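You operate a simulated robot arm through the tools that you are given. There is no shell and no other tool. Be economical: measure what you need, move in short steps, check, and stop when the job is done.

The job below is to be done with a simulated robot arm. You get a single attempt, and the scene is never put back.

## Task
Put things in order on the top of the dining table. At the end: the red ball of wool from the top of the dining table is on the beige pale coaster; the yellow wax tin from the top of the dining table stands where the red ball of wool stood; the black battery stands where the small blue pot stood; the small blue pot stands where the yellow wax tin stood; whatever was shut is shut again. Leave all else as you found it, and nothing knocked over.

The check looks at the end state, three seconds after you hand in, the way a careful person would. Anything else that was tipped, shoved, dropped, spilled or broken makes it a failure.

## Robot
A 6-joint arm with a two-finger parallel gripper, fixed in place. Base frame: the origin is at the foot of the arm, x ahead of it, y to its left, z up; the work surface is at about z = 0. Units: m, degrees, N and s.
With the tool pointing down near the work surface it reaches from about 0.16 to 0.42 m from the base axis. Its first joint turns from -66.0 to 66.0 degrees. Payload 1.57 kg.
Tool frame: the origin (TCP) lies between the finger pads and is the grasp point; the fingertips stand 0.03 m ahead of it; z points along the fingers, y is the line along which they close. Largest opening 0.08 m; finger width 0.017, thickness 0.012; the body of the gripper, 0.04 by 0.082 m, starts 0.08 m behind the TCP.
Orientation is that of the tool frame in the base frame, as a unit quaternion [x, y, z, w]. With the fingers straight down and closing along the base's y, the tool's x points along the base's -x, its y along +y and its z along -z.

## Interface
- The arm moves only by the tool arm_command. Its argument "commands" is a list that holds one entry, the list of rows, each a list of 7 numbers: the turn, a rotation vector about the base's x, y, z in degrees, then the shift along the base's x, y, z in m, then the opening, from 0 (shut) to 1 (fully open). In form: [[[ax, ay, az, tx, ty, tz, jaw], ...]]. A call has 1 to 12 rows; each row shifts and turns the commanded pose from where the row before left it. Rows are played at 5 a second. More than 0.05 m and 8.6 degrees between two rows, or a gripper value outside its range, and nothing of the call is played. A pose out of reach is approached as far as the arm can. The call stops where the force on the tool passes 40 N (or 10 N more than at its start, if that is more) or the arm is blocked; 0.2 s more then pass. The fingers move at their own pace (about 0.153 m/s each) and stop on an object; they squeeze with about 28 N. The grip force told is the motor's: it shows also when the fingers shut on nothing. Time passes only in rows, and 0.2 s behind the last, so rows that do not move let the fingers close. It gives the time, the measured TCP pose, the force on the tool (base axes), the opening and the grip force at its end, in the units of the frame above (readings bear some noise), with the torque about the TCP (base axes, N m) and any sound that the robot's microphone picked up, and new pictures: "views" is both (left out), scene, wrist or none.
- Cameras (640 x 400 px; columns grow to the right, rows downward): "scene" is fixed at [0.0524, -0.3363, 0.4141]; the picture's right is [0.76, -0.64, 0.00], its down [-0.42, -0.50, -0.76] and it looks along [0.49, 0.58, -0.65] (base axes); focal length 259 px, centre (320, 200). "wrist" rides on the gripper at [0.072, -0.007, -0.122] in the tool frame; the picture's right is [0.09, 1.00, 0.00], its down [-0.84, 0.08, -0.54] and it looks along [-0.54, 0.05, 0.84] (tool axes); focal length 238 px, centre (320, 200). There is no depth. A picture from a camera that has moved, and an enlarged one, comes with that camera's place and axes in the base frame and with its lens.
- zoom(camera, box): a new picture of the part [left, top, right, bottom] of that camera's present view, enlarged. The clock stands still meanwhile.
- finish_job(): hands the job in; it is judged then, once.

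Work in short steps. Places have to be worked out from the pictures, the camera data and where the tool is seen: move nearer, look again, correct. Check each grasp and each placing, and mend what went wrong. You have 120 turns and 200 pictures in all, those below and enlarged ones among them. Open the gripper and draw the arm clear of the work before you hand the job in, unless the task says otherwise; then end with one line.

The tools are called after "Emit:" as name(argument=value, ...) on one line, values as JSON. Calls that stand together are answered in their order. arm_command: Moves the arm, as the interface text tells. Its arguments: {"type":"object","properties":{"commands":{"type":"array","items":{"type":"array","items":{"type":"array","items":{"type":"number"}}}},"views":{"type":"string","enum":["both","scene","wrist","none"]}},"required":["commands"]} The other tools are called the same way: zoom (camera, box) takes an enlarged picture of a part of a camera's view; finish_job () hands the job in.

At the start:

```text
time: 0.0
tcp_pos: [0.2383, -0.1485, 0.243]
orientation: [-0.001, 1.0, 0.001, 0.001]
ft_force: [0.1, 0.4, 0.4]
moment: [-0.02, -0.01, 0.0]
width: 0.0803
gripper_force: 0.1
```

scene: 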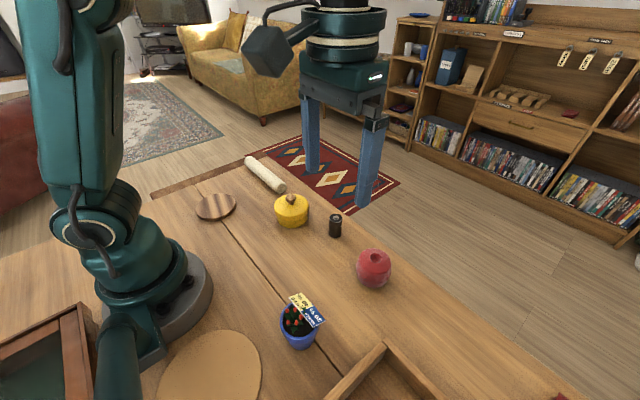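
wrist: 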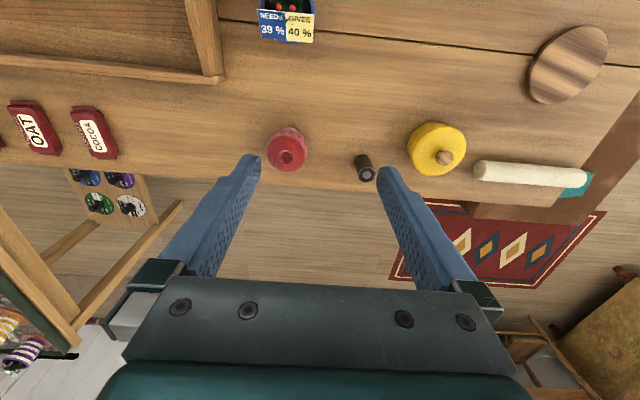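

I'll take close looks at the scene to identify the objects and the coasters.

Emit:
zoom(camera="scene", box=[140, 140, 420, 315])

Emit:
zoom(camera="scene", box=[0, 240, 256, 400])

Emit:
zoom(camera="scene", box=[256, 240, 512, 400])

Emit:
zoom(camera="wrist", box=[220, 0, 640, 262])

```text
2.29 times, centred on (280, 228) of scene
camera zoom: at [0.0524, -0.3363, 0.4141], right [0.76, -0.64, 0.0], down [-0.42, -0.5, -0.76], along [0.49, 0.58, -0.65], focal length 593 px, centre (411, 137)
```

zoom: 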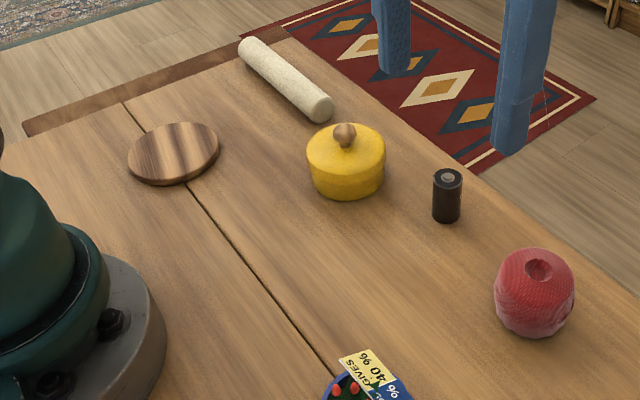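

```text
2.50 times, centred on (128, 320) of scene
camera zoom: at [0.0524, -0.3363, 0.4141], right [0.76, -0.64, 0.0], down [-0.42, -0.5, -0.76], along [0.49, 0.58, -0.65], focal length 648 px, centre (800, -100)
```

zoom: 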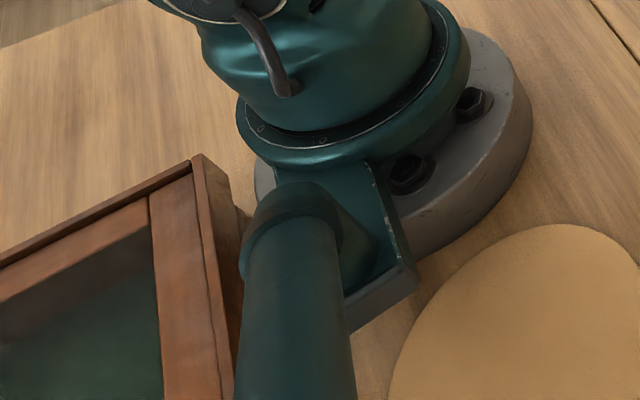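

```text
2.50 times, centred on (384, 320) of scene
camera zoom: at [0.0524, -0.3363, 0.4141], right [0.76, -0.64, 0.0], down [-0.42, -0.5, -0.76], along [0.49, 0.58, -0.65], focal length 648 px, centre (160, -100)
```

zoom: 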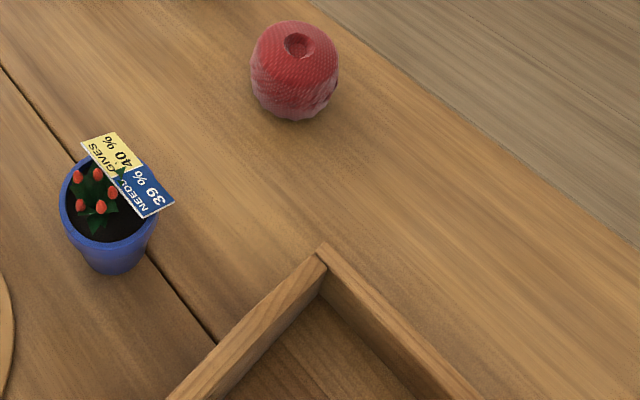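

```text
1.52 times, centred on (430, 131) of wrist
camera zoom: at [0.1661, -0.1548, 0.3635], right [-0.09, 1.0, 0.0], down [0.84, 0.08, 0.54], along [0.54, 0.05, -0.84], focal length 363 px, centre (152, 305)
```

zoom: 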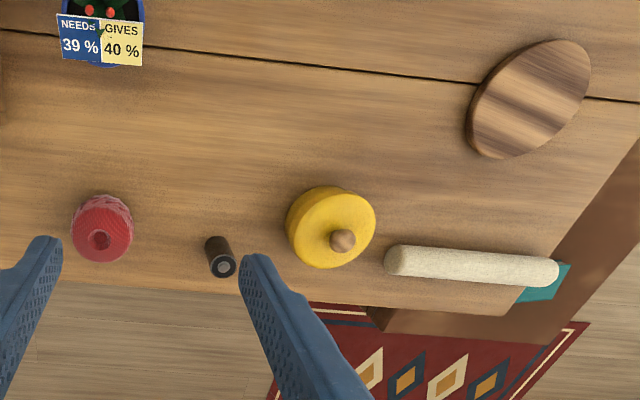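

The beige disc near the base seems to lie beyond the reach of joint 1, so I'll check the areas not seen yet, starting with the left side.

Emit:
arm_command(commands=[[[0, 0, 8, -0.01, 0.045, 0.01, 1], [0, 0, 8, -0.005, 0.045, 0.01, 1], [0, 0, 8, 0, 0.045, 0.01, 1], [0, 0, 8, 0, 0.045, 0, 1], [0, 0, 8, -0.02, 0.04, 0, 1], [0, 0, 8, -0.02, 0.04, 0, 1], [0, 0, 8, -0.02, 0.03, 0, 1]]], views="both")

```text
time: 1.6
tcp_pos: [0.1622, 0.1441, 0.2732]
orientation: [-0.471, 0.882, 0.0, 0.0]
ft_force: [1.0, 0.4, -0.6]
moment: [0.0, 0.01, -0.03]
width: 0.08
gripper_force: 0.1
camera wrist: at [0.1274, 0.0797, 0.3936], right [-0.88, 0.48, 0.0], down [0.4, 0.74, 0.54], along [0.26, 0.48, -0.84], focal length 238 px, centre (320, 200)
```

scene: 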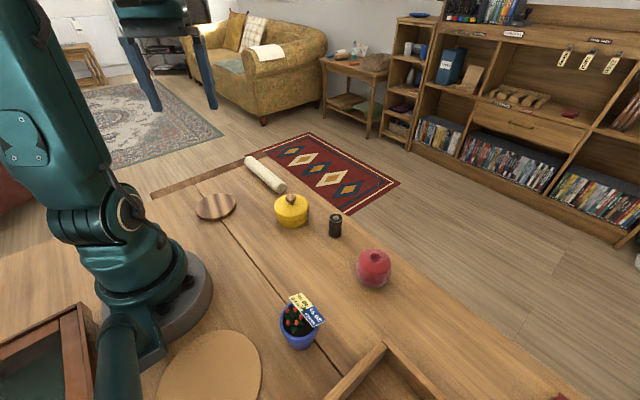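
wrist: 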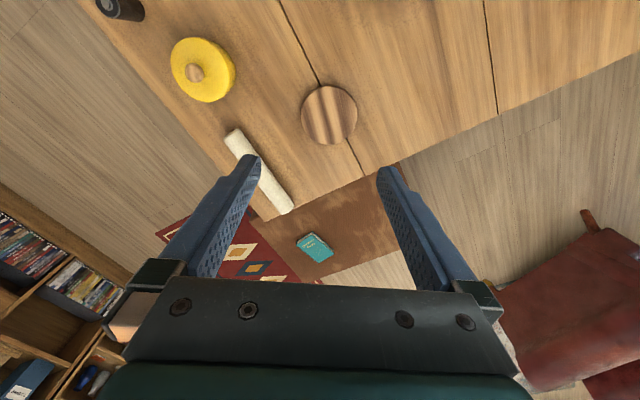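

Nothing further is on the left. Now I'll look right, over the tray and toward the beige disc.

Emit:
arm_command(commands=[[[0, 0, -8, 0.02, -0.04, 0, 1], [0, 0, -8, 0.02, -0.04, 0, 1], [0, 0, -8, 0.02, -0.04, 0, 1], [0, 0, -8, 0.0, -0.045, 0, 1], [0, 0, -8, 0.0, -0.045, 0, 1], [0, 0, -8, 0.0, -0.045, 0, 1], [0, 0, -8, -0.02, -0.04, 0, 1], [0, 0, -8, -0.02, -0.04, 0, 1], [0, 0, -8, -0.03, -0.03, 0, 1], [0, 0, -8, -0.03, -0.01, 0, 1], [0, 0, -8, -0.02, -0.0, 0, 1], [0, 0, -8, -0.02, 0, 0, 1]]], views="both")

```text
time: 4.2
tcp_pos: [0.0814, -0.2344, 0.2724]
orientation: [0.344, 0.939, 0.001, 0.001]
ft_force: [-0.5, -0.3, -0.3]
moment: [-0.02, 0.01, 0.01]
width: 0.0798
gripper_force: 0.1
camera wrist: at [0.0225, -0.1929, 0.3929], right [0.57, 0.82, 0.0], down [0.69, -0.48, 0.54], along [0.45, -0.31, -0.84], focal length 238 px, centre (320, 200)
```

scene: 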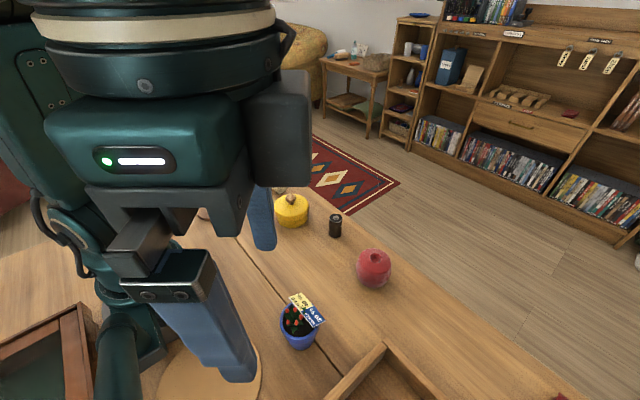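
wrist: 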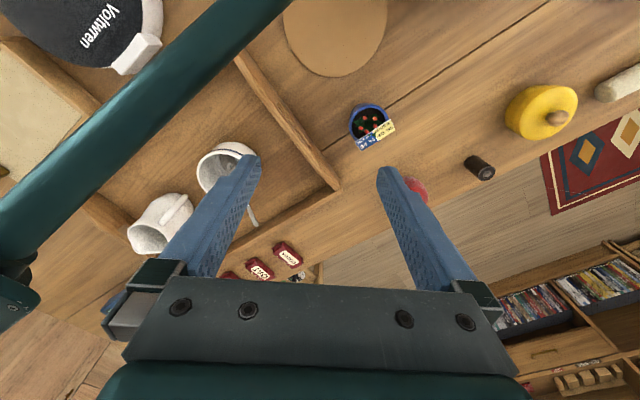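

The right side shows the tray and the beige disc. I'll zoom in on it and the odd items there.

Emit:
zoom(camera="wrist", box=[240, 0, 440, 125])

Emit:
zoom(camera="wrist", box=[0, 0, 320, 260])

```text
3.20 times, centred on (340, 62) of wrist
camera zoom: at [0.0225, -0.1929, 0.3929], right [0.57, 0.82, 0.0], down [0.69, -0.48, 0.54], along [0.45, -0.31, -0.84], focal length 763 px, centre (256, 640)
```

zoom: 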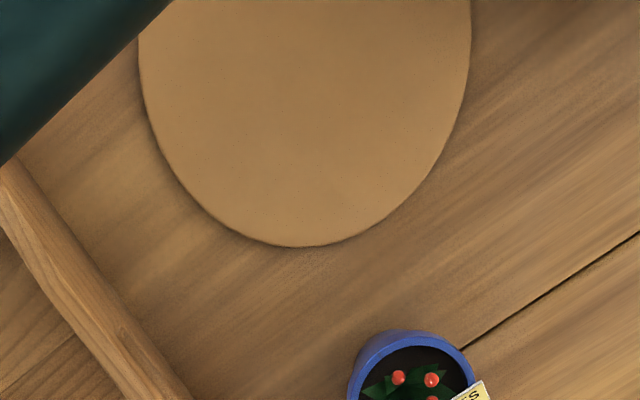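

```text
1.54 times, centred on (160, 130) of wrist
camera zoom: at [0.0225, -0.1929, 0.3929], right [0.57, 0.82, 0.0], down [0.69, -0.48, 0.54], along [0.45, -0.31, -0.84], focal length 367 px, centre (566, 308)
```

zoom: 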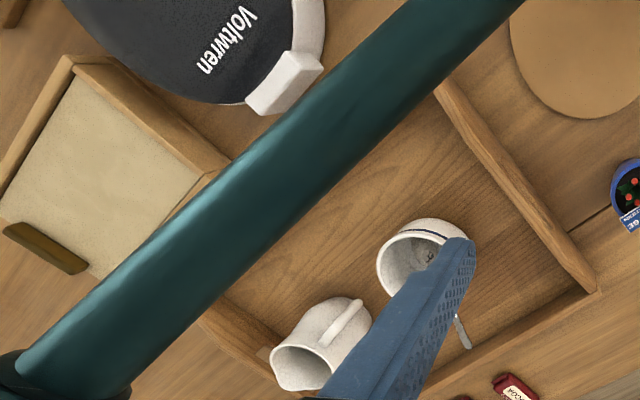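

I'll go back left to look at the striped disc closely, since it's the one clearly within reach.

Emit:
arm_command(commands=[[[0, 0, 8, 0.03, 0.0, 0, 1], [0, 0, 8, 0.03, 0.02, 0, 1], [0, 0, 8, 0.03, 0.035, 0, 1], [0, 0, 8, 0.03, 0.035, 0, 1], [0, 0, 8, 0.0, 0.045, 0, 1], [0, 0, 8, 0.0, 0.045, 0, 1], [0, 0, 8, 0.0, 0.045, 0, 1], [0, 0, 8, -0.01, 0.045, 0, 1], [0, 0, 8, -0.01, 0.04, 0, 1], [0, 0, 8, -0.02, 0.02, -0.02, 1], [0, 0, 8, -0.02, 0, -0.02, 1]]], views="wrist")

Emit:
zoom(camera="wrist", box=[200, 0, 480, 175])

Emit:
zoom(camera="scene", box=[150, 150, 310, 250])

```text
time: 6.6
tcp_pos: [0.1414, 0.0971, 0.2333]
orientation: [-0.408, 0.913, 0.0, 0.002]
ft_force: [0.3, -0.1, 0.9]
moment: [0.0, -0.01, -0.03]
width: 0.0801
gripper_force: 0.0
camera wrist: at [0.0985, 0.0385, 0.3536], right [-0.8, 0.59, 0.0], down [0.5, 0.67, 0.54], along [0.32, 0.44, -0.84], focal length 238 px, centre (320, 200)
```

wrist: 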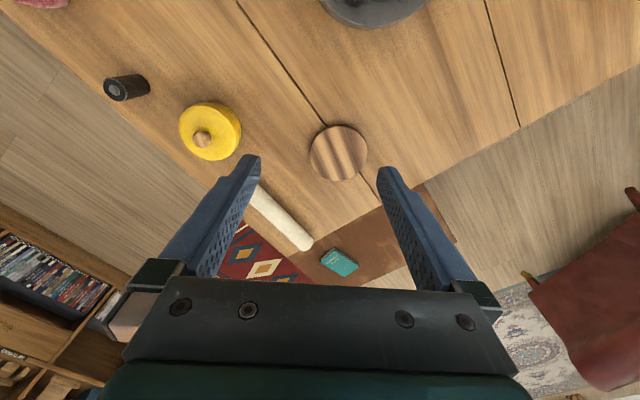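

```text
2.29 times, centred on (340, 88) of wrist
camera zoom: at [0.0985, 0.0385, 0.3536], right [-0.8, 0.59, 0.0], down [0.5, 0.67, 0.54], along [0.32, 0.44, -0.84], focal length 545 px, centre (274, 457)
```

zoom: 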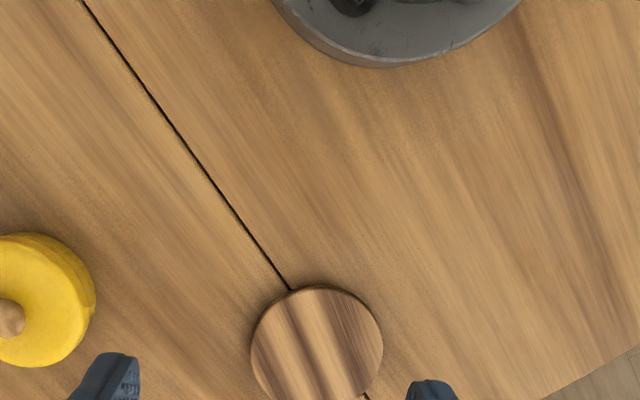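

```text
4.00 times, centred on (230, 200) of scene
camera zoom: at [0.0524, -0.3363, 0.4141], right [0.76, -0.64, 0.0], down [-0.42, -0.5, -0.76], along [0.49, 0.58, -0.65], focal length 1038 px, centre (680, 200)
```

zoom: 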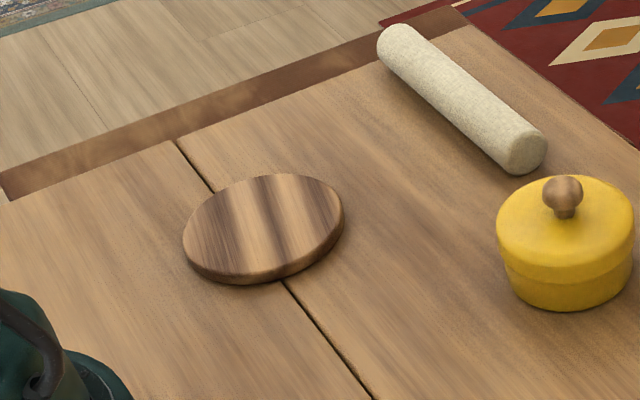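

Both discs need a fair comparison, so I'll zoom hard on the colour of each.

Emit:
zoom(camera="scene", box=[192, 188, 240, 224])

Emit:
zoom(camera="scene", box=[150, 315, 286, 400])

```text
11.11 times, centred on (216, 206) of scene
camera zoom: at [0.0524, -0.3363, 0.4141], right [0.76, -0.64, 0.0], down [-0.42, -0.5, -0.76], along [0.49, 0.58, -0.65], focal length 2882 px, centre (1476, 133)
```

zoom: 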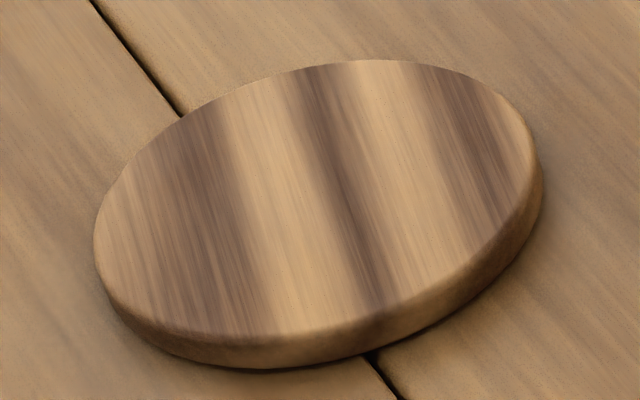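

```text
4.71 times, centred on (218, 358) of scene
camera zoom: at [0.0524, -0.3363, 0.4141], right [0.76, -0.64, 0.0], down [-0.42, -0.5, -0.76], along [0.49, 0.58, -0.65], focal length 1221 px, centre (800, -541)
```

zoom: 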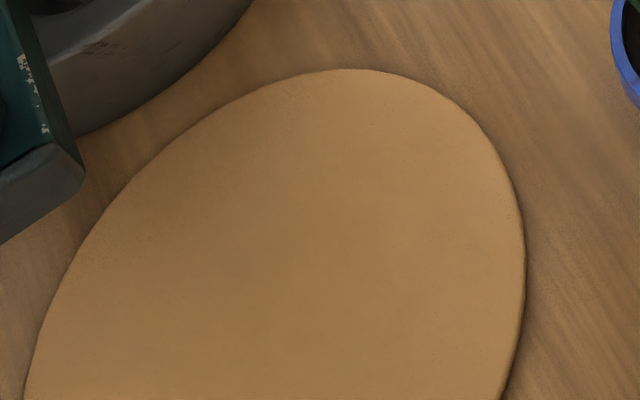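

I judge the striped beige wood disc at about (0.158, 0.174) to be the coaster. It's coaster-sized and within reach, while the cork disc is a large mat outside the arm's sector. Next I go over the ball to measure it.

Emit:
arm_command(commands=[[[0, 0, -8, 0.03, -0.03, 0, 1], [0, 0, -8, 0.02, -0.045, 0, 1], [0, 0, -8, 0.02, -0.045, 0, 1], [0, 0, -8, 0.02, -0.045, 0, 1], [0, 0, -8, 0.01, -0.045, 0, 1], [0, 0, -8, 0.01, -0.045, -0.02, 1], [0, 0, 0, 0.01, -0.032, -0.03, 1], [0, 0, 0, 0, 0, 0, 1]]], views="wrist")

```text
refused: row 6 steps farther than a row can; nothing moved
```

Emit:
arm_command(commands=[[[0, 0, -8, 0.03, -0.03, 0, 1], [0, 0, -8, 0.02, -0.045, 0, 1], [0, 0, -8, 0.02, -0.045, 0, 1], [0, 0, -8, 0.02, -0.045, 0, 1], [0, 0, -8, 0.01, -0.045, 0, 1], [0, 0, -8, 0.01, -0.045, -0.01, 1], [0, 0, 0, 0.01, -0.032, -0.03, 1], [0, 0, 0, 0, 0, 0, 1]]], views="wrist")

```text
time: 8.4
tcp_pos: [0.2612, -0.1898, 0.1957]
orientation: [-0.002, 1.0, 0.0, 0.002]
ft_force: [0.1, 0.2, -0.1]
moment: [-0.02, -0.03, -0.04]
width: 0.0801
gripper_force: 0.0
camera wrist: at [0.1896, -0.1975, 0.3157], right [-0.09, 1.0, 0.0], down [0.84, 0.08, 0.54], along [0.54, 0.05, -0.84], focal length 238 px, centre (320, 200)
```

wrist: 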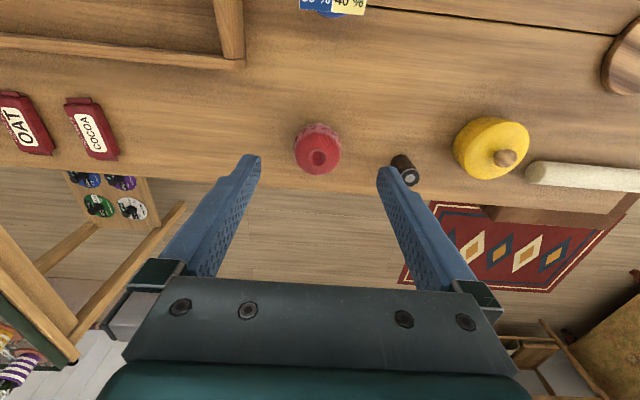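

The ball measures about (0.298, -0.1915) with a diameter of about 0.058. I'll descend over it in stages with the jaws open.

Emit:
arm_command(commands=[[[0, 0, 0, 0.037, -0.002, -0.03, 1], [0, 0, 0, 0, 0, -0.04, 1], [0, 0, 0, 0, 0, -0.03, 1], [0, 0, 0, 0, 0, 0, 1]]], views="both")

```text
time: 9.4
tcp_pos: [0.3, -0.191, 0.0944]
orientation: [0.0, 1.0, 0.002, 0.001]
ft_force: [-0.3, -0.2, -0.2]
moment: [-0.03, -0.03, 0.0]
width: 0.0801
gripper_force: 0.1
camera wrist: at [0.2282, -0.1984, 0.2148], right [-0.09, 1.0, 0.0], down [0.84, 0.08, 0.54], along [0.54, 0.05, -0.84], focal length 238 px, centre (320, 200)
```

scene: 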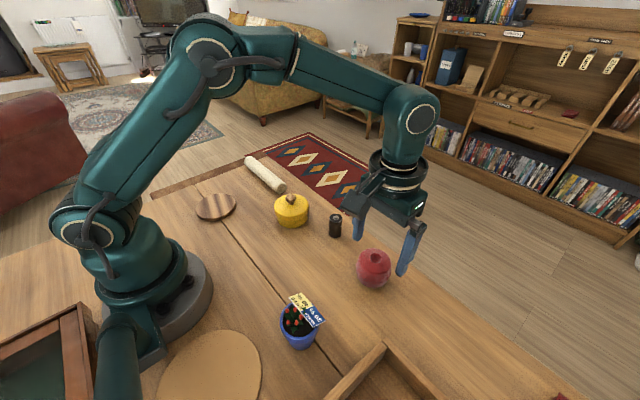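
wrist: 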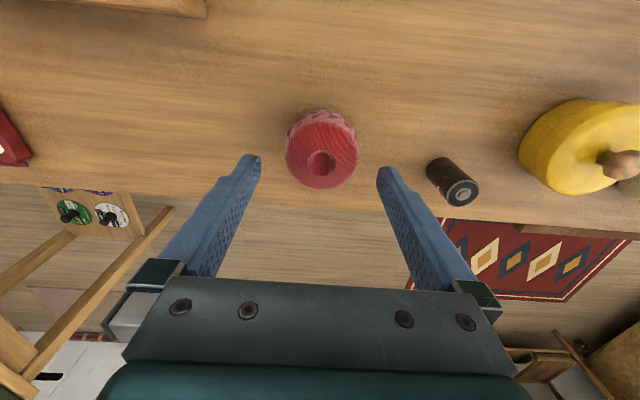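

The ball is centred at (0.300, -0.191), right beneath the TCP. I'll lower to z≈0.036 and close.

Emit:
arm_command(commands=[[[0, 0, 0, 0, 0, -0.03, 1], [0, 0, 0, 0, 0, -0.027, 1], [0, 0, 0, 0, 0, 0, 1], [0, 0, 0, 0, 0, 0, 0.6], [0, 0, 0, 0, 0, 0, 0.6]]], views="both")

```text
time: 10.6
tcp_pos: [0.3005, -0.1905, 0.0373]
orientation: [-0.001, 1.0, 0.001, 0.0]
ft_force: [-0.2, 0.2, -0.3]
moment: [0.0, -0.01, -0.01]
width: 0.0579
gripper_force: 27.9
camera wrist: at [0.2282, -0.1981, 0.1581], right [-0.09, 1.0, 0.0], down [0.84, 0.08, 0.54], along [0.54, 0.05, -0.84], focal length 238 px, centre (320, 200)
```

scene: 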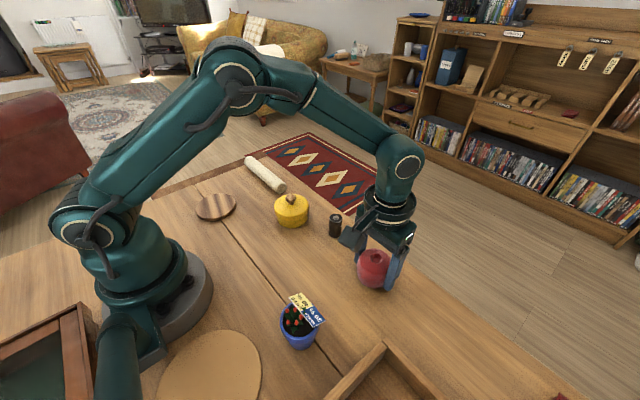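
wrist: 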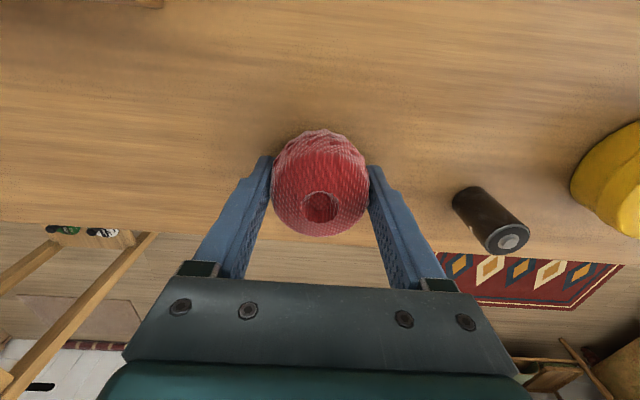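

The ball is gripped at 0.058 m. I'll lift it and carry it high to the coaster at about (0.158, 0.166).

Emit:
arm_command(commands=[[[0, 0, 0, 0, 0, 0.04, 0.6], [0, 0, 0, 0, 0, 0.04, 0.6], [0, 0, 0, 0, 0, 0.03, 0.6], [0, 0, 0, -0.02, 0.045, 0, 0.6], [0, 0, 0, -0.02, 0.045, 0, 0.6], [0, 0, 0, -0.02, 0.045, 0, 0.6], [0, 0, 0, -0.02, 0.045, 0, 0.6], [0, 0, 0, -0.02, 0.045, 0, 0.6], [0, 0, 0, -0.02, 0.045, 0, 0.6], [0, 0, 0, -0.01, 0.045, 0, 0.6], [0, 0, 0, -0.012, 0.041, 0, 0.6], [0, 0, 0, 0, 0, 0, 0.6]]], views="both")

```text
time: 13.2
tcp_pos: [0.1594, 0.1654, 0.1457]
orientation: [-0.001, 1.0, 0.0, 0.001]
ft_force: [0.7, -0.5, -1.0]
moment: [0.0, 0.0, -0.02]
width: 0.058
gripper_force: 28.2
camera wrist: at [0.0876, 0.1583, 0.2658], right [-0.09, 1.0, 0.0], down [0.84, 0.08, 0.54], along [0.54, 0.05, -0.84], focal length 238 px, centre (320, 200)
```

scene: 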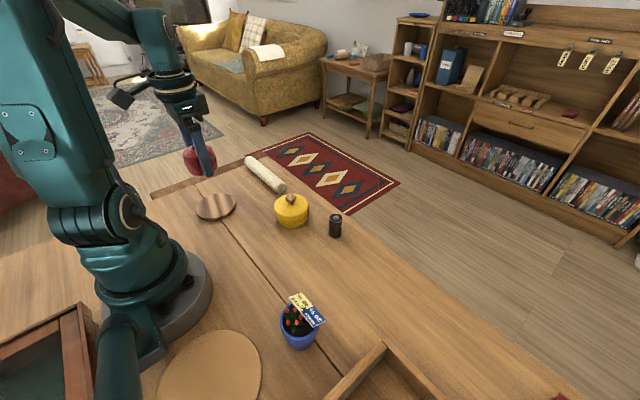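
wrist: 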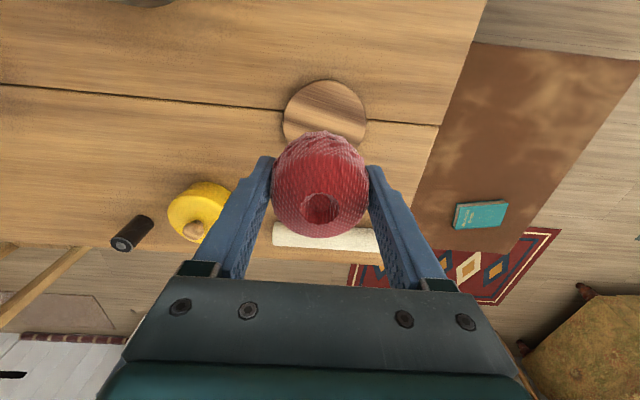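

The coaster's centre comes out near (0.157, 0.168). I'll trim and descend to just above it.

Emit:
arm_command(commands=[[[0, 0, 0, -0.002, 0.0025, -0.04, 0.6], [0, 0, 0, 0, 0, -0.04, 0.6], [0, 0, 0, 0, 0, -0.011, 0.6], [0, 0, 0, 0, 0, 0, 0.6]]], views="both")

Emit:
zoom(camera="scene", box=[160, 140, 288, 220])

```text
time: 14.2
tcp_pos: [0.1569, 0.1679, 0.0547]
orientation: [-0.002, 1.0, 0.001, 0.001]
ft_force: [0.2, 0.4, -0.7]
moment: [-0.01, -0.01, -0.04]
width: 0.058
gripper_force: 28.2
camera wrist: at [0.0847, 0.1606, 0.1754], right [-0.09, 1.0, 0.0], down [0.84, 0.08, 0.54], along [0.54, 0.05, -0.84], focal length 238 px, centre (320, 200)
```

scene: 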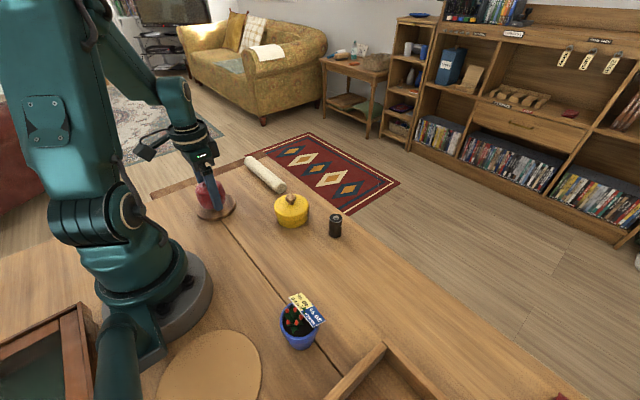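
wrist: 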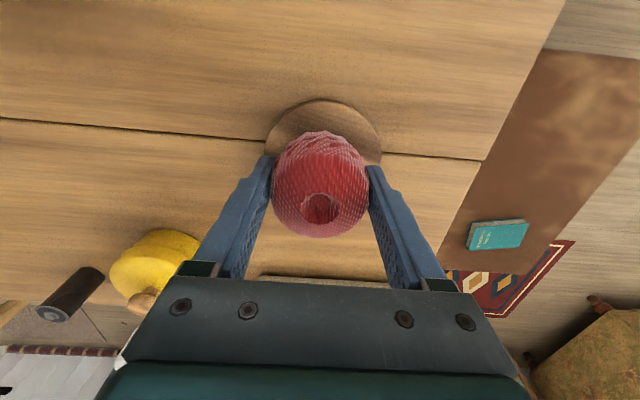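

```text
5.00 times, centred on (224, 180) of scene
camera zoom: at [0.0524, -0.3363, 0.4141], right [0.76, -0.64, 0.0], down [-0.42, -0.5, -0.76], along [0.49, 0.58, -0.65], focal length 1297 px, centre (800, 300)
```

zoom: 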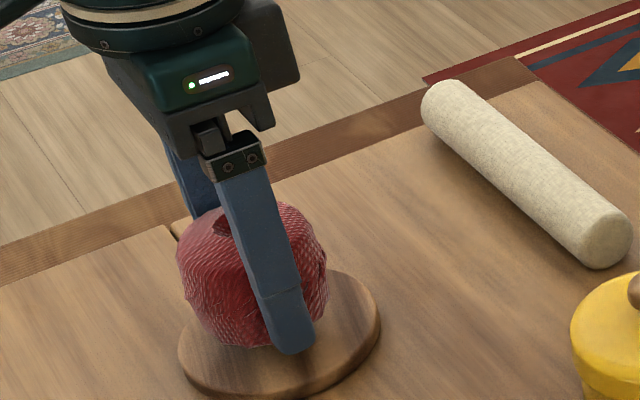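

The ball is centred over the coaster, a few mm above. I'll step down and watch the force.

Emit:
arm_command(commands=[[[0, 0, 0, 0, 0.001, -0.003, 0.6], [0, 0, 0, 0, 0, -0.002, 0.6], [0, 0, 0, 0, 0, 0, 0.6]]], views="none")

Emit:
arm_command(commands=[[[0, 0, 0, 0, 0, -0.0015, 0.6], [0, 0, 0, 0, 0, 0, 0.6]]], views="none")

```text
time: 15.0
tcp_pos: [0.1568, 0.1683, 0.0492]
orientation: [0.0, 1.0, 0.001, 0.001]
ft_force: [0.3, -0.5, 0.2]
moment: [0.0, 0.0, -0.02]
width: 0.058
gripper_force: 28.3
```

```text
time: 15.6
tcp_pos: [0.1561, 0.1681, 0.0481]
orientation: [-0.001, 1.0, 0.0, 0.001]
ft_force: [0.5, 0.0, -0.9]
moment: [-0.01, -0.04, 0.02]
width: 0.0582
gripper_force: 28.2
```

There's no contact yet, so I'll keep going in 1 mm steps.

Emit:
arm_command(commands=[[[0, 0, 0, 0, 0, -0.001, 0.6], [0, 0, 0, 0, 0, 0, 0.6]]], views="none")

Emit:
arm_command(commands=[[[0, 0, 0, 0, 0, -0.001, 0.6], [0, 0, 0, 0, 0, 0, 0.6]]], views="none")

Emit:
zoom(camera="scene", box=[180, 165, 260, 225])

```text
time: 16.2
tcp_pos: [0.156, 0.1675, 0.048]
orientation: [-0.001, 1.0, 0.0, 0.001]
ft_force: [-0.5, 0.6, -0.6]
moment: [-0.01, 0.0, 0.01]
width: 0.0577
gripper_force: 28.2
```

```text
time: 16.8
tcp_pos: [0.1564, 0.1679, 0.0464]
orientation: [0.0, 1.0, 0.001, 0.003]
ft_force: [-2.1, -1.5, 16.3]
moment: [-0.02, 0.02, 0.01]
width: 0.0581
gripper_force: 28.0
```

```text
6.67 times, centred on (220, 195) of scene
camera zoom: at [0.0524, -0.3363, 0.4141], right [0.76, -0.64, 0.0], down [-0.42, -0.5, -0.76], along [0.49, 0.58, -0.65], focal length 1729 px, centre (987, 233)
```

zoom: 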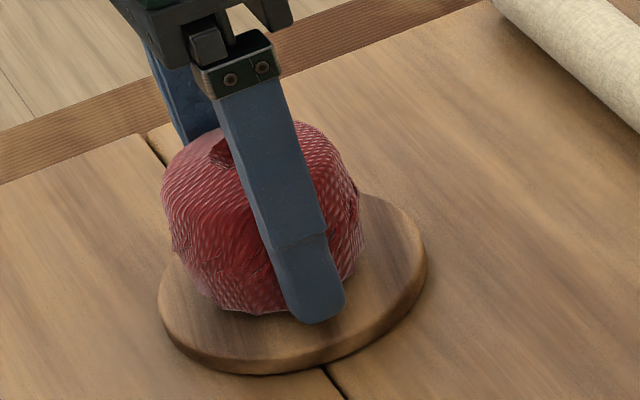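

The ball is in contact at z≈0.047. I'll ease up slightly, open, then retreat straight up.

Emit:
arm_command(commands=[[[0, 0, 0, 0, 0, 0.0007, 0.6], [0, 0, 0, 0, 0, 0, 0.8], [0, 0, 0, 0, 0, 0, 1], [0, 0, 0, 0, 0, 0, 1], [0, 0, 0, 0, 0, 0.03, 1], [0, 0, 0, 0, 0, 0.04, 1], [0, 0, 0, 0, 0, 0.03, 1], [0, 0, 0, 0, 0, 0, 1]]], views="both")

Emit:
zoom(camera="scene", box=[180, 165, 260, 225])

```text
time: 18.6
tcp_pos: [0.155, 0.169, 0.147]
orientation: [-0.001, 1.0, 0.001, 0.001]
ft_force: [0.3, -0.1, 0.1]
moment: [-0.01, 0.0, 0.0]
width: 0.0799
gripper_force: 0.0
camera wrist: at [0.0837, 0.1614, 0.2679], right [-0.09, 1.0, 0.0], down [0.84, 0.08, 0.54], along [0.54, 0.05, -0.84], focal length 238 px, centre (320, 200)
```

scene: 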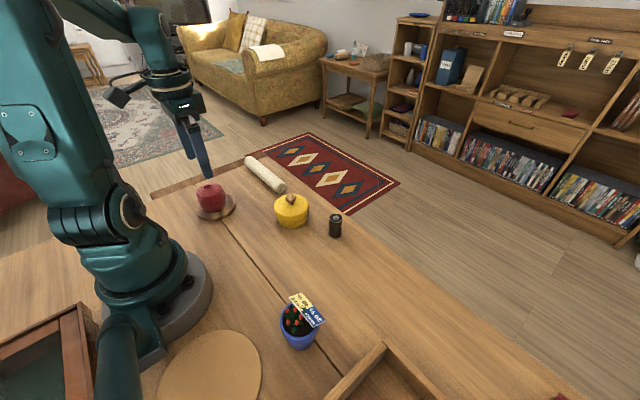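
wrist: 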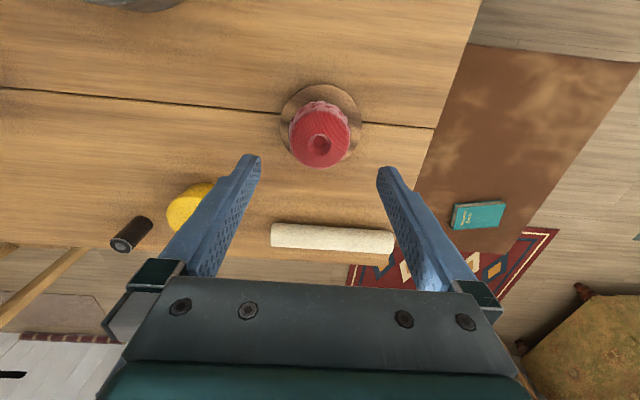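

```text
6.67 times, centred on (220, 195) of scene
camera zoom: at [0.0524, -0.3363, 0.4141], right [0.76, -0.64, 0.0], down [-0.42, -0.5, -0.76], along [0.49, 0.58, -0.65], focal length 1729 px, centre (987, 233)
```

zoom: 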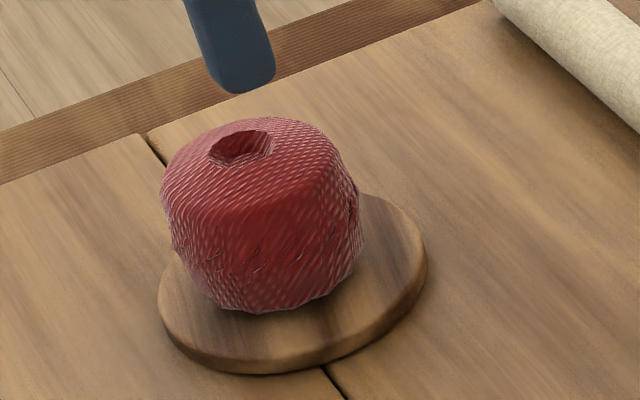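

The ball rests upright on the coaster. Next I'll view the tin from nearly above.

Emit:
arm_command(commands=[[[0, 0, 0, 0.03, -0.038, 0, 1], [0, 0, 0, 0.03, -0.038, 0, 1], [0, 0, 0, 0.03, -0.038, 0, 1], [0, 0, 0, 0.01, -0.031, 0, 1], [0, 0, 0, 0, 0, 0, 1]]], views="wrist")

Emit:
zoom(camera="wrist", box=[240, 60, 400, 160])

Emit:
zoom(camera="scene", box=[260, 180, 340, 240])

```text
time: 19.8
tcp_pos: [0.2582, 0.0242, 0.1474]
orientation: [-0.001, 1.0, 0.0, 0.001]
ft_force: [-0.4, 0.1, 0.3]
moment: [0.02, 0.01, 0.01]
width: 0.0799
gripper_force: 0.0
camera wrist: at [0.1862, 0.0161, 0.2673], right [-0.09, 1.0, 0.0], down [0.84, 0.08, 0.54], along [0.54, 0.05, -0.84], focal length 238 px, centre (320, 200)
```

wrist: 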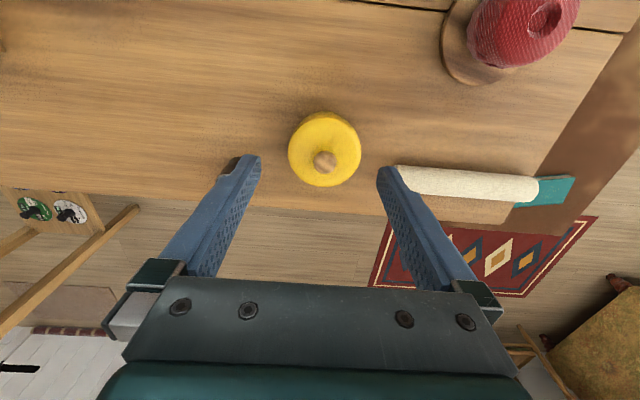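

```text
4.00 times, centred on (320, 110) of wrist
camera zoom: at [0.1862, 0.0161, 0.2673], right [-0.09, 1.0, 0.0], down [0.84, 0.08, 0.54], along [0.54, 0.05, -0.84], focal length 953 px, centre (320, 560)
```

zoom: 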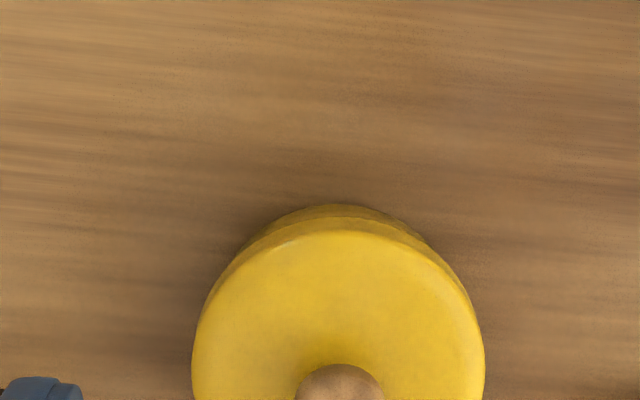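

```text
6.67 times, centred on (300, 210) of scene
camera zoom: at [0.0524, -0.3363, 0.4141], right [0.76, -0.64, 0.0], down [-0.42, -0.5, -0.76], along [0.49, 0.58, -0.65], focal length 1729 px, centre (453, 133)
```

zoom: 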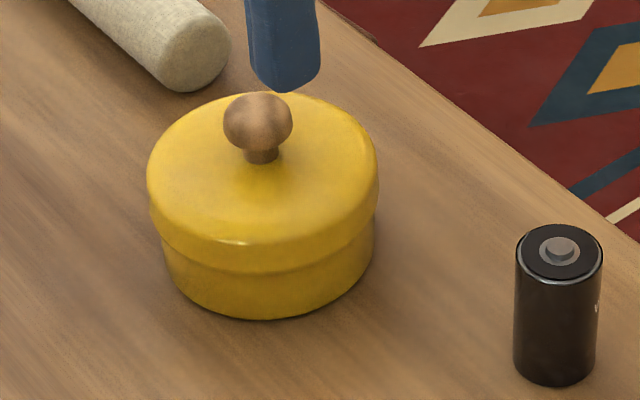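

The tin is centred near (0.278, 0.0285), with a lid diameter of about 0.074, so the grip is tight. I'll move above it and check centring closely.

Emit:
arm_command(commands=[[[0, 0, 0, 0.02, 0.004, -0.03, 1], [0, 0, 0, 0, 0, -0.03, 1], [0, 0, 0, 0, 0, 0, 1]]], views="wrist")

Emit:
zoom(camera="wrist", box=[220, 80, 428, 210])

Emit:
zoom(camera="scene", box=[260, 160, 340, 240])

```text
time: 20.6
tcp_pos: [0.2783, 0.0257, 0.0886]
orientation: [-0.001, 1.0, 0.001, 0.001]
ft_force: [-0.2, -0.5, 0.5]
moment: [0.02, -0.02, -0.04]
width: 0.0802
gripper_force: 0.1
camera wrist: at [0.2066, 0.0189, 0.2077], right [-0.09, 1.0, 0.0], down [0.84, 0.08, 0.54], along [0.54, 0.05, -0.84], focal length 238 px, centre (320, 200)
```

wrist: 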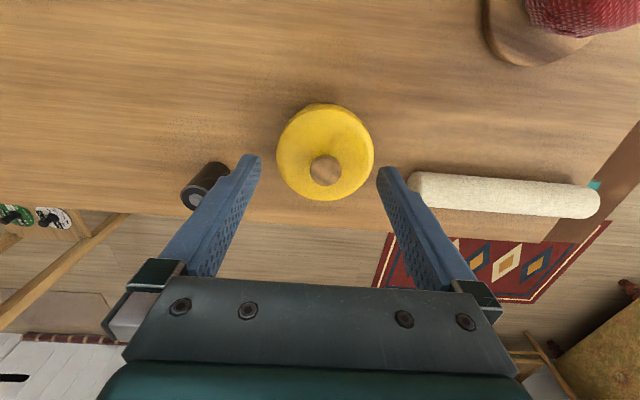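

```text
3.08 times, centred on (324, 145) of wrist
camera zoom: at [0.2066, 0.0189, 0.2077], right [-0.09, 1.0, 0.0], down [0.84, 0.08, 0.54], along [0.54, 0.05, -0.84], focal length 733 px, centre (308, 369)
```

zoom: 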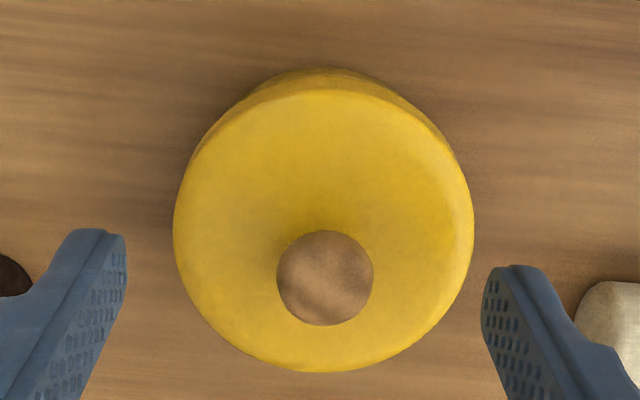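

```text
5.00 times, centred on (300, 200) of scene
camera zoom: at [0.0524, -0.3363, 0.4141], right [0.76, -0.64, 0.0], down [-0.42, -0.5, -0.76], along [0.49, 0.58, -0.65], focal length 1297 px, centre (420, 200)
```

zoom: 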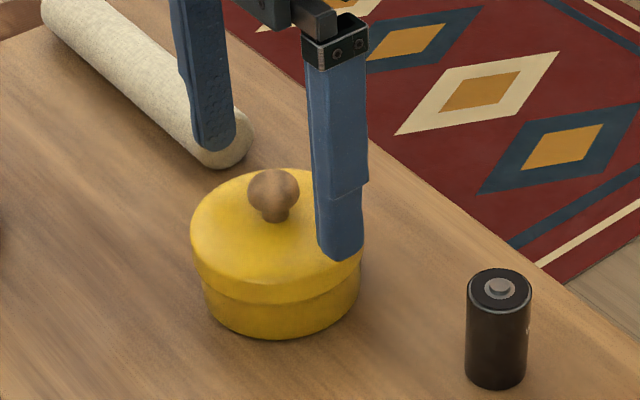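

The lid centre is offset about +3.5 mm in y from the tool. I'll correct that, drop so the tips are just above the lid edge, and check again.

Emit:
arm_command(commands=[[[0, 0, 0, -0.001, 0.0036, 0, 1], [0, 0, 0, 0, 0, -0.016, 1], [0, 0, 0, 0, 0, 0, 1]]], views="wrist")

Emit:
zoom(camera="wrist", box=[220, 80, 428, 210])

Emit:
zoom(camera="scene", box=[260, 160, 340, 240])

```text
time: 21.4
tcp_pos: [0.2764, 0.0311, 0.0697]
orientation: [-0.001, 1.0, 0.001, 0.001]
ft_force: [0.6, -0.4, 0.7]
moment: [0.0, 0.0, -0.01]
width: 0.0802
gripper_force: 0.0
camera wrist: at [0.2048, 0.0229, 0.1913], right [-0.09, 1.0, 0.0], down [0.84, 0.08, 0.54], along [0.54, 0.05, -0.84], focal length 238 px, centre (320, 200)
```

wrist: 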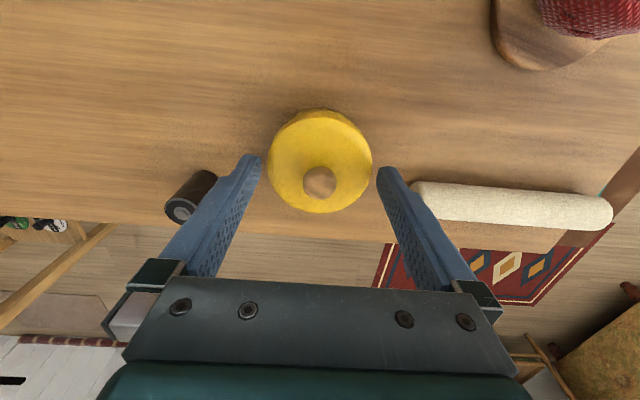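

```text
3.08 times, centred on (324, 145) of wrist
camera zoom: at [0.2048, 0.0229, 0.1913], right [-0.09, 1.0, 0.0], down [0.84, 0.08, 0.54], along [0.54, 0.05, -0.84], focal length 733 px, centre (308, 369)
```

zoom: 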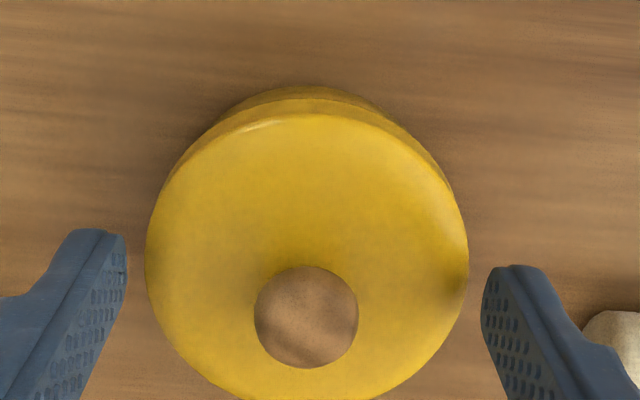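

```text
5.00 times, centred on (300, 200) of scene
camera zoom: at [0.0524, -0.3363, 0.4141], right [0.76, -0.64, 0.0], down [-0.42, -0.5, -0.76], along [0.49, 0.58, -0.65], focal length 1297 px, centre (420, 200)
```

zoom: 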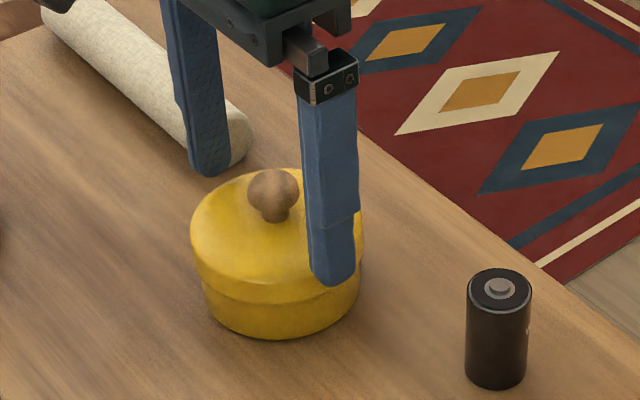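

The fingers straddle the lid with about 2–3 mm each side and it's well centred. I'll descend carefully.

Emit:
arm_command(commands=[[[0, 0, 0, 0, 0.0003, -0.008, 1], [0, 0, 0, 0, 0, -0.006, 1], [0, 0, 0, 0, 0, 0, 1]]], views="wrist")

```text
time: 22.2
tcp_pos: [0.2767, 0.0304, 0.0555]
orientation: [-0.001, 1.0, 0.001, 0.001]
ft_force: [-0.1, 0.4, -0.5]
moment: [-0.04, 0.0, -0.04]
width: 0.0802
gripper_force: 0.0
camera wrist: at [0.2042, 0.0234, 0.1769], right [-0.09, 1.0, 0.0], down [0.84, 0.08, 0.54], along [0.54, 0.05, -0.84], focal length 238 px, centre (320, 200)
```

wrist: 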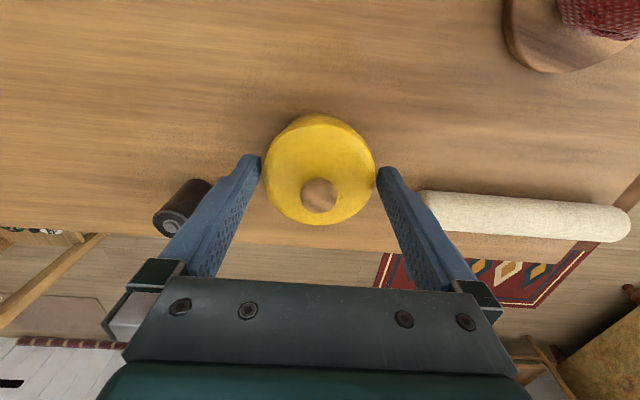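

The tips have passed the lid rim without contact. I'll go down the last 2 cm and close.

Emit:
arm_command(commands=[[[0, 0, 0, -0.002, 0, -0.01, 1], [0, 0, 0, 0, 0, -0.01, 1], [0, 0, 0, 0, 0, 0, 1], [0, 0, 0, 0, 0, 0, 0.8], [0, 0, 0, 0, 0, 0, 0.8]]], views="both")

Emit:
zoom(camera="scene", box=[260, 160, 340, 240])

```text
time: 23.4
tcp_pos: [0.2731, 0.031, 0.0375]
orientation: [-0.001, 1.0, 0.001, 0.001]
ft_force: [-0.3, 0.0, -0.6]
moment: [0.0, 0.06, 0.02]
width: 0.0716
gripper_force: 27.9
camera wrist: at [0.2018, 0.0238, 0.1573], right [-0.09, 1.0, 0.0], down [0.84, 0.08, 0.54], along [0.54, 0.05, -0.84], focal length 238 px, centre (320, 200)
```

scene: 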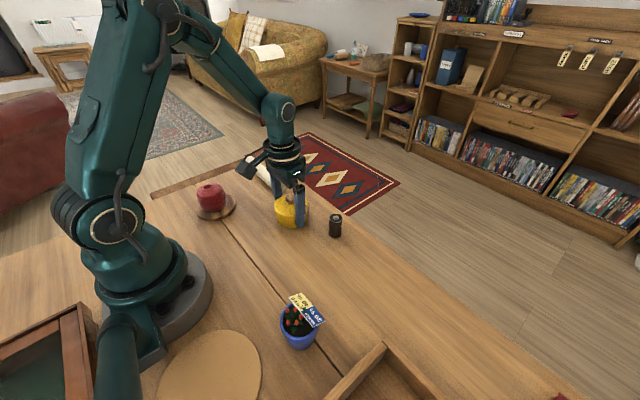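
wrist: 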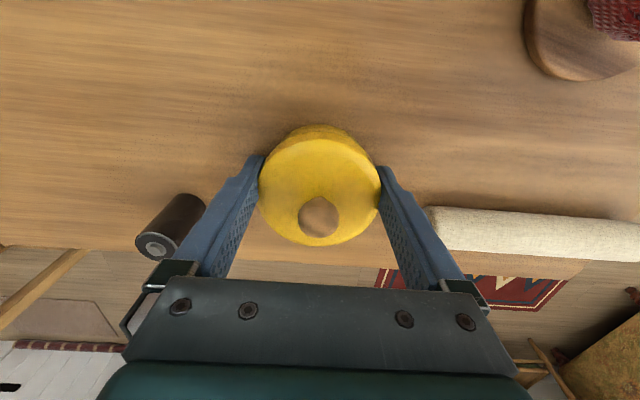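

```text
5.00 times, centred on (300, 200) of scene
camera zoom: at [0.0524, -0.3363, 0.4141], right [0.76, -0.64, 0.0], down [-0.42, -0.5, -0.76], along [0.49, 0.58, -0.65], focal length 1297 px, centre (420, 200)
```

zoom: 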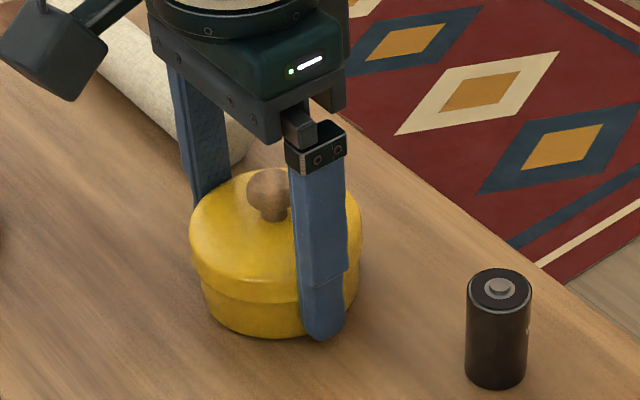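

The grip reads 0.0716, and the tin's spot is about (0.275, 0.0305). I'll lift a little to check that the body comes along with the lid.

Emit:
arm_command(commands=[[[0, 0, 0, 0, 0, 0.005, 0.8], [0, 0, 0, 0, 0, 0.01, 0.8], [0, 0, 0, 0, 0, 0, 0.8]]], views="none")

Emit:
zoom(camera="scene", box=[260, 160, 340, 240])

```text
time: 24.2
tcp_pos: [0.2738, 0.0293, 0.0526]
orientation: [0.0, 1.0, 0.001, 0.001]
ft_force: [-0.3, 0.0, -0.2]
moment: [0.0, 0.02, -0.03]
width: 0.0713
gripper_force: 28.1
```

```text
5.00 times, centred on (300, 200) of scene
camera zoom: at [0.0524, -0.3363, 0.4141], right [0.76, -0.64, 0.0], down [-0.42, -0.5, -0.76], along [0.49, 0.58, -0.65], focal length 1297 px, centre (420, 200)
```

zoom: 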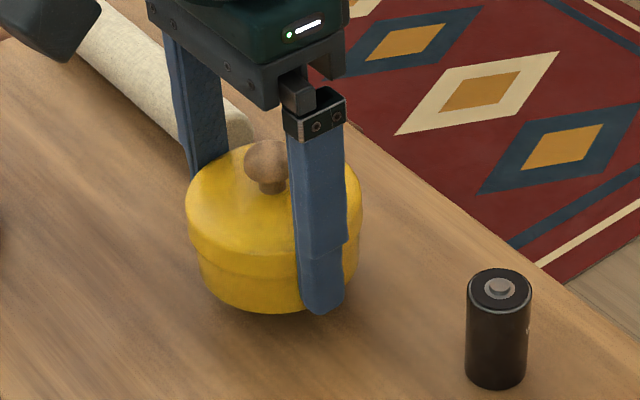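

The whole tin lifts as one piece. I'll raise it further and carry it to the ball's old spot at (0.300, -0.191).

Emit:
arm_command(commands=[[[0, 0, 0, 0, 0, 0.04, 0.8], [0, 0, 0, 0, 0, 0.04, 0.8], [0, 0, 0, 0.006, -0.045, 0, 0.8], [0, 0, 0, 0.005, -0.045, 0, 0.8], [0, 0, 0, 0.005, -0.045, 0, 0.8], [0, 0, 0, 0.005, -0.045, 0, 0.8], [0, 0, 0, 0.005, -0.0405, 0, 0.8], [0, 0, 0, 0, 0, -0.04, 0.8], [0, 0, 0, 0, 0, -0.03, 0.8], [0, 0, 0, 0, 0, 0, 0.8]]], views="both")

```text
time: 26.4
tcp_pos: [0.2991, -0.1901, 0.0625]
orientation: [-0.001, 1.0, 0.0, 0.001]
ft_force: [-0.2, -0.5, 0.0]
moment: [-0.02, 0.01, 0.01]
width: 0.0712
gripper_force: 28.2
heard: snap
camera wrist: at [0.2267, -0.1969, 0.1829], right [-0.09, 1.0, 0.0], down [0.84, 0.08, 0.54], along [0.54, 0.05, -0.84], focal length 238 px, centre (320, 200)
```

scene: 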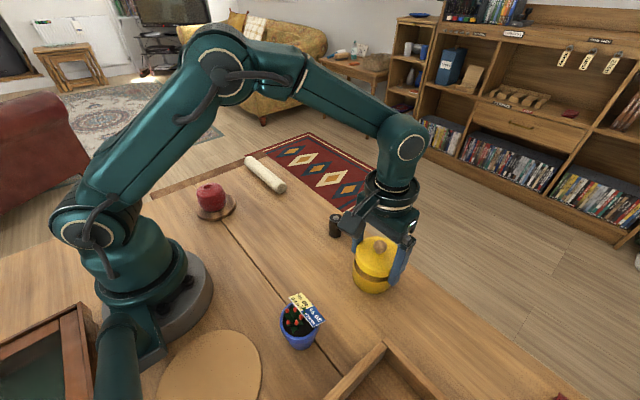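
wrist: 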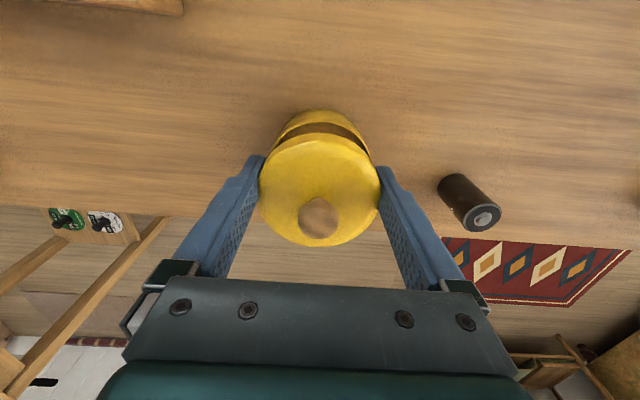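

I heard a snap, and the lid seems to have separated from the body. I'll zoom in.

Emit:
zoom(camera="scene", box=[340, 220, 420, 300])

Emit:
zoom(camera="wrist", box=[240, 90, 400, 260])

```text
5.00 times, centred on (380, 260) of scene
camera zoom: at [0.0524, -0.3363, 0.4141], right [0.76, -0.64, 0.0], down [-0.42, -0.5, -0.76], along [0.49, 0.58, -0.65], focal length 1297 px, centre (20, -100)
```

zoom: 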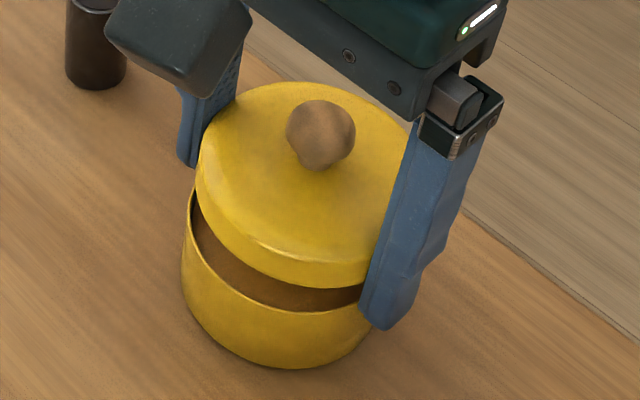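

```text
2.35 times, centred on (320, 175) of wrist
camera zoom: at [0.2267, -0.1969, 0.1829], right [-0.09, 1.0, 0.0], down [0.84, 0.08, 0.54], along [0.54, 0.05, -0.84], focal length 561 px, centre (320, 259)
```

zoom: 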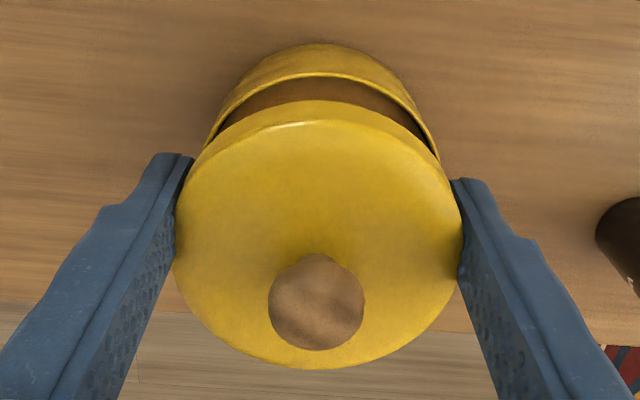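

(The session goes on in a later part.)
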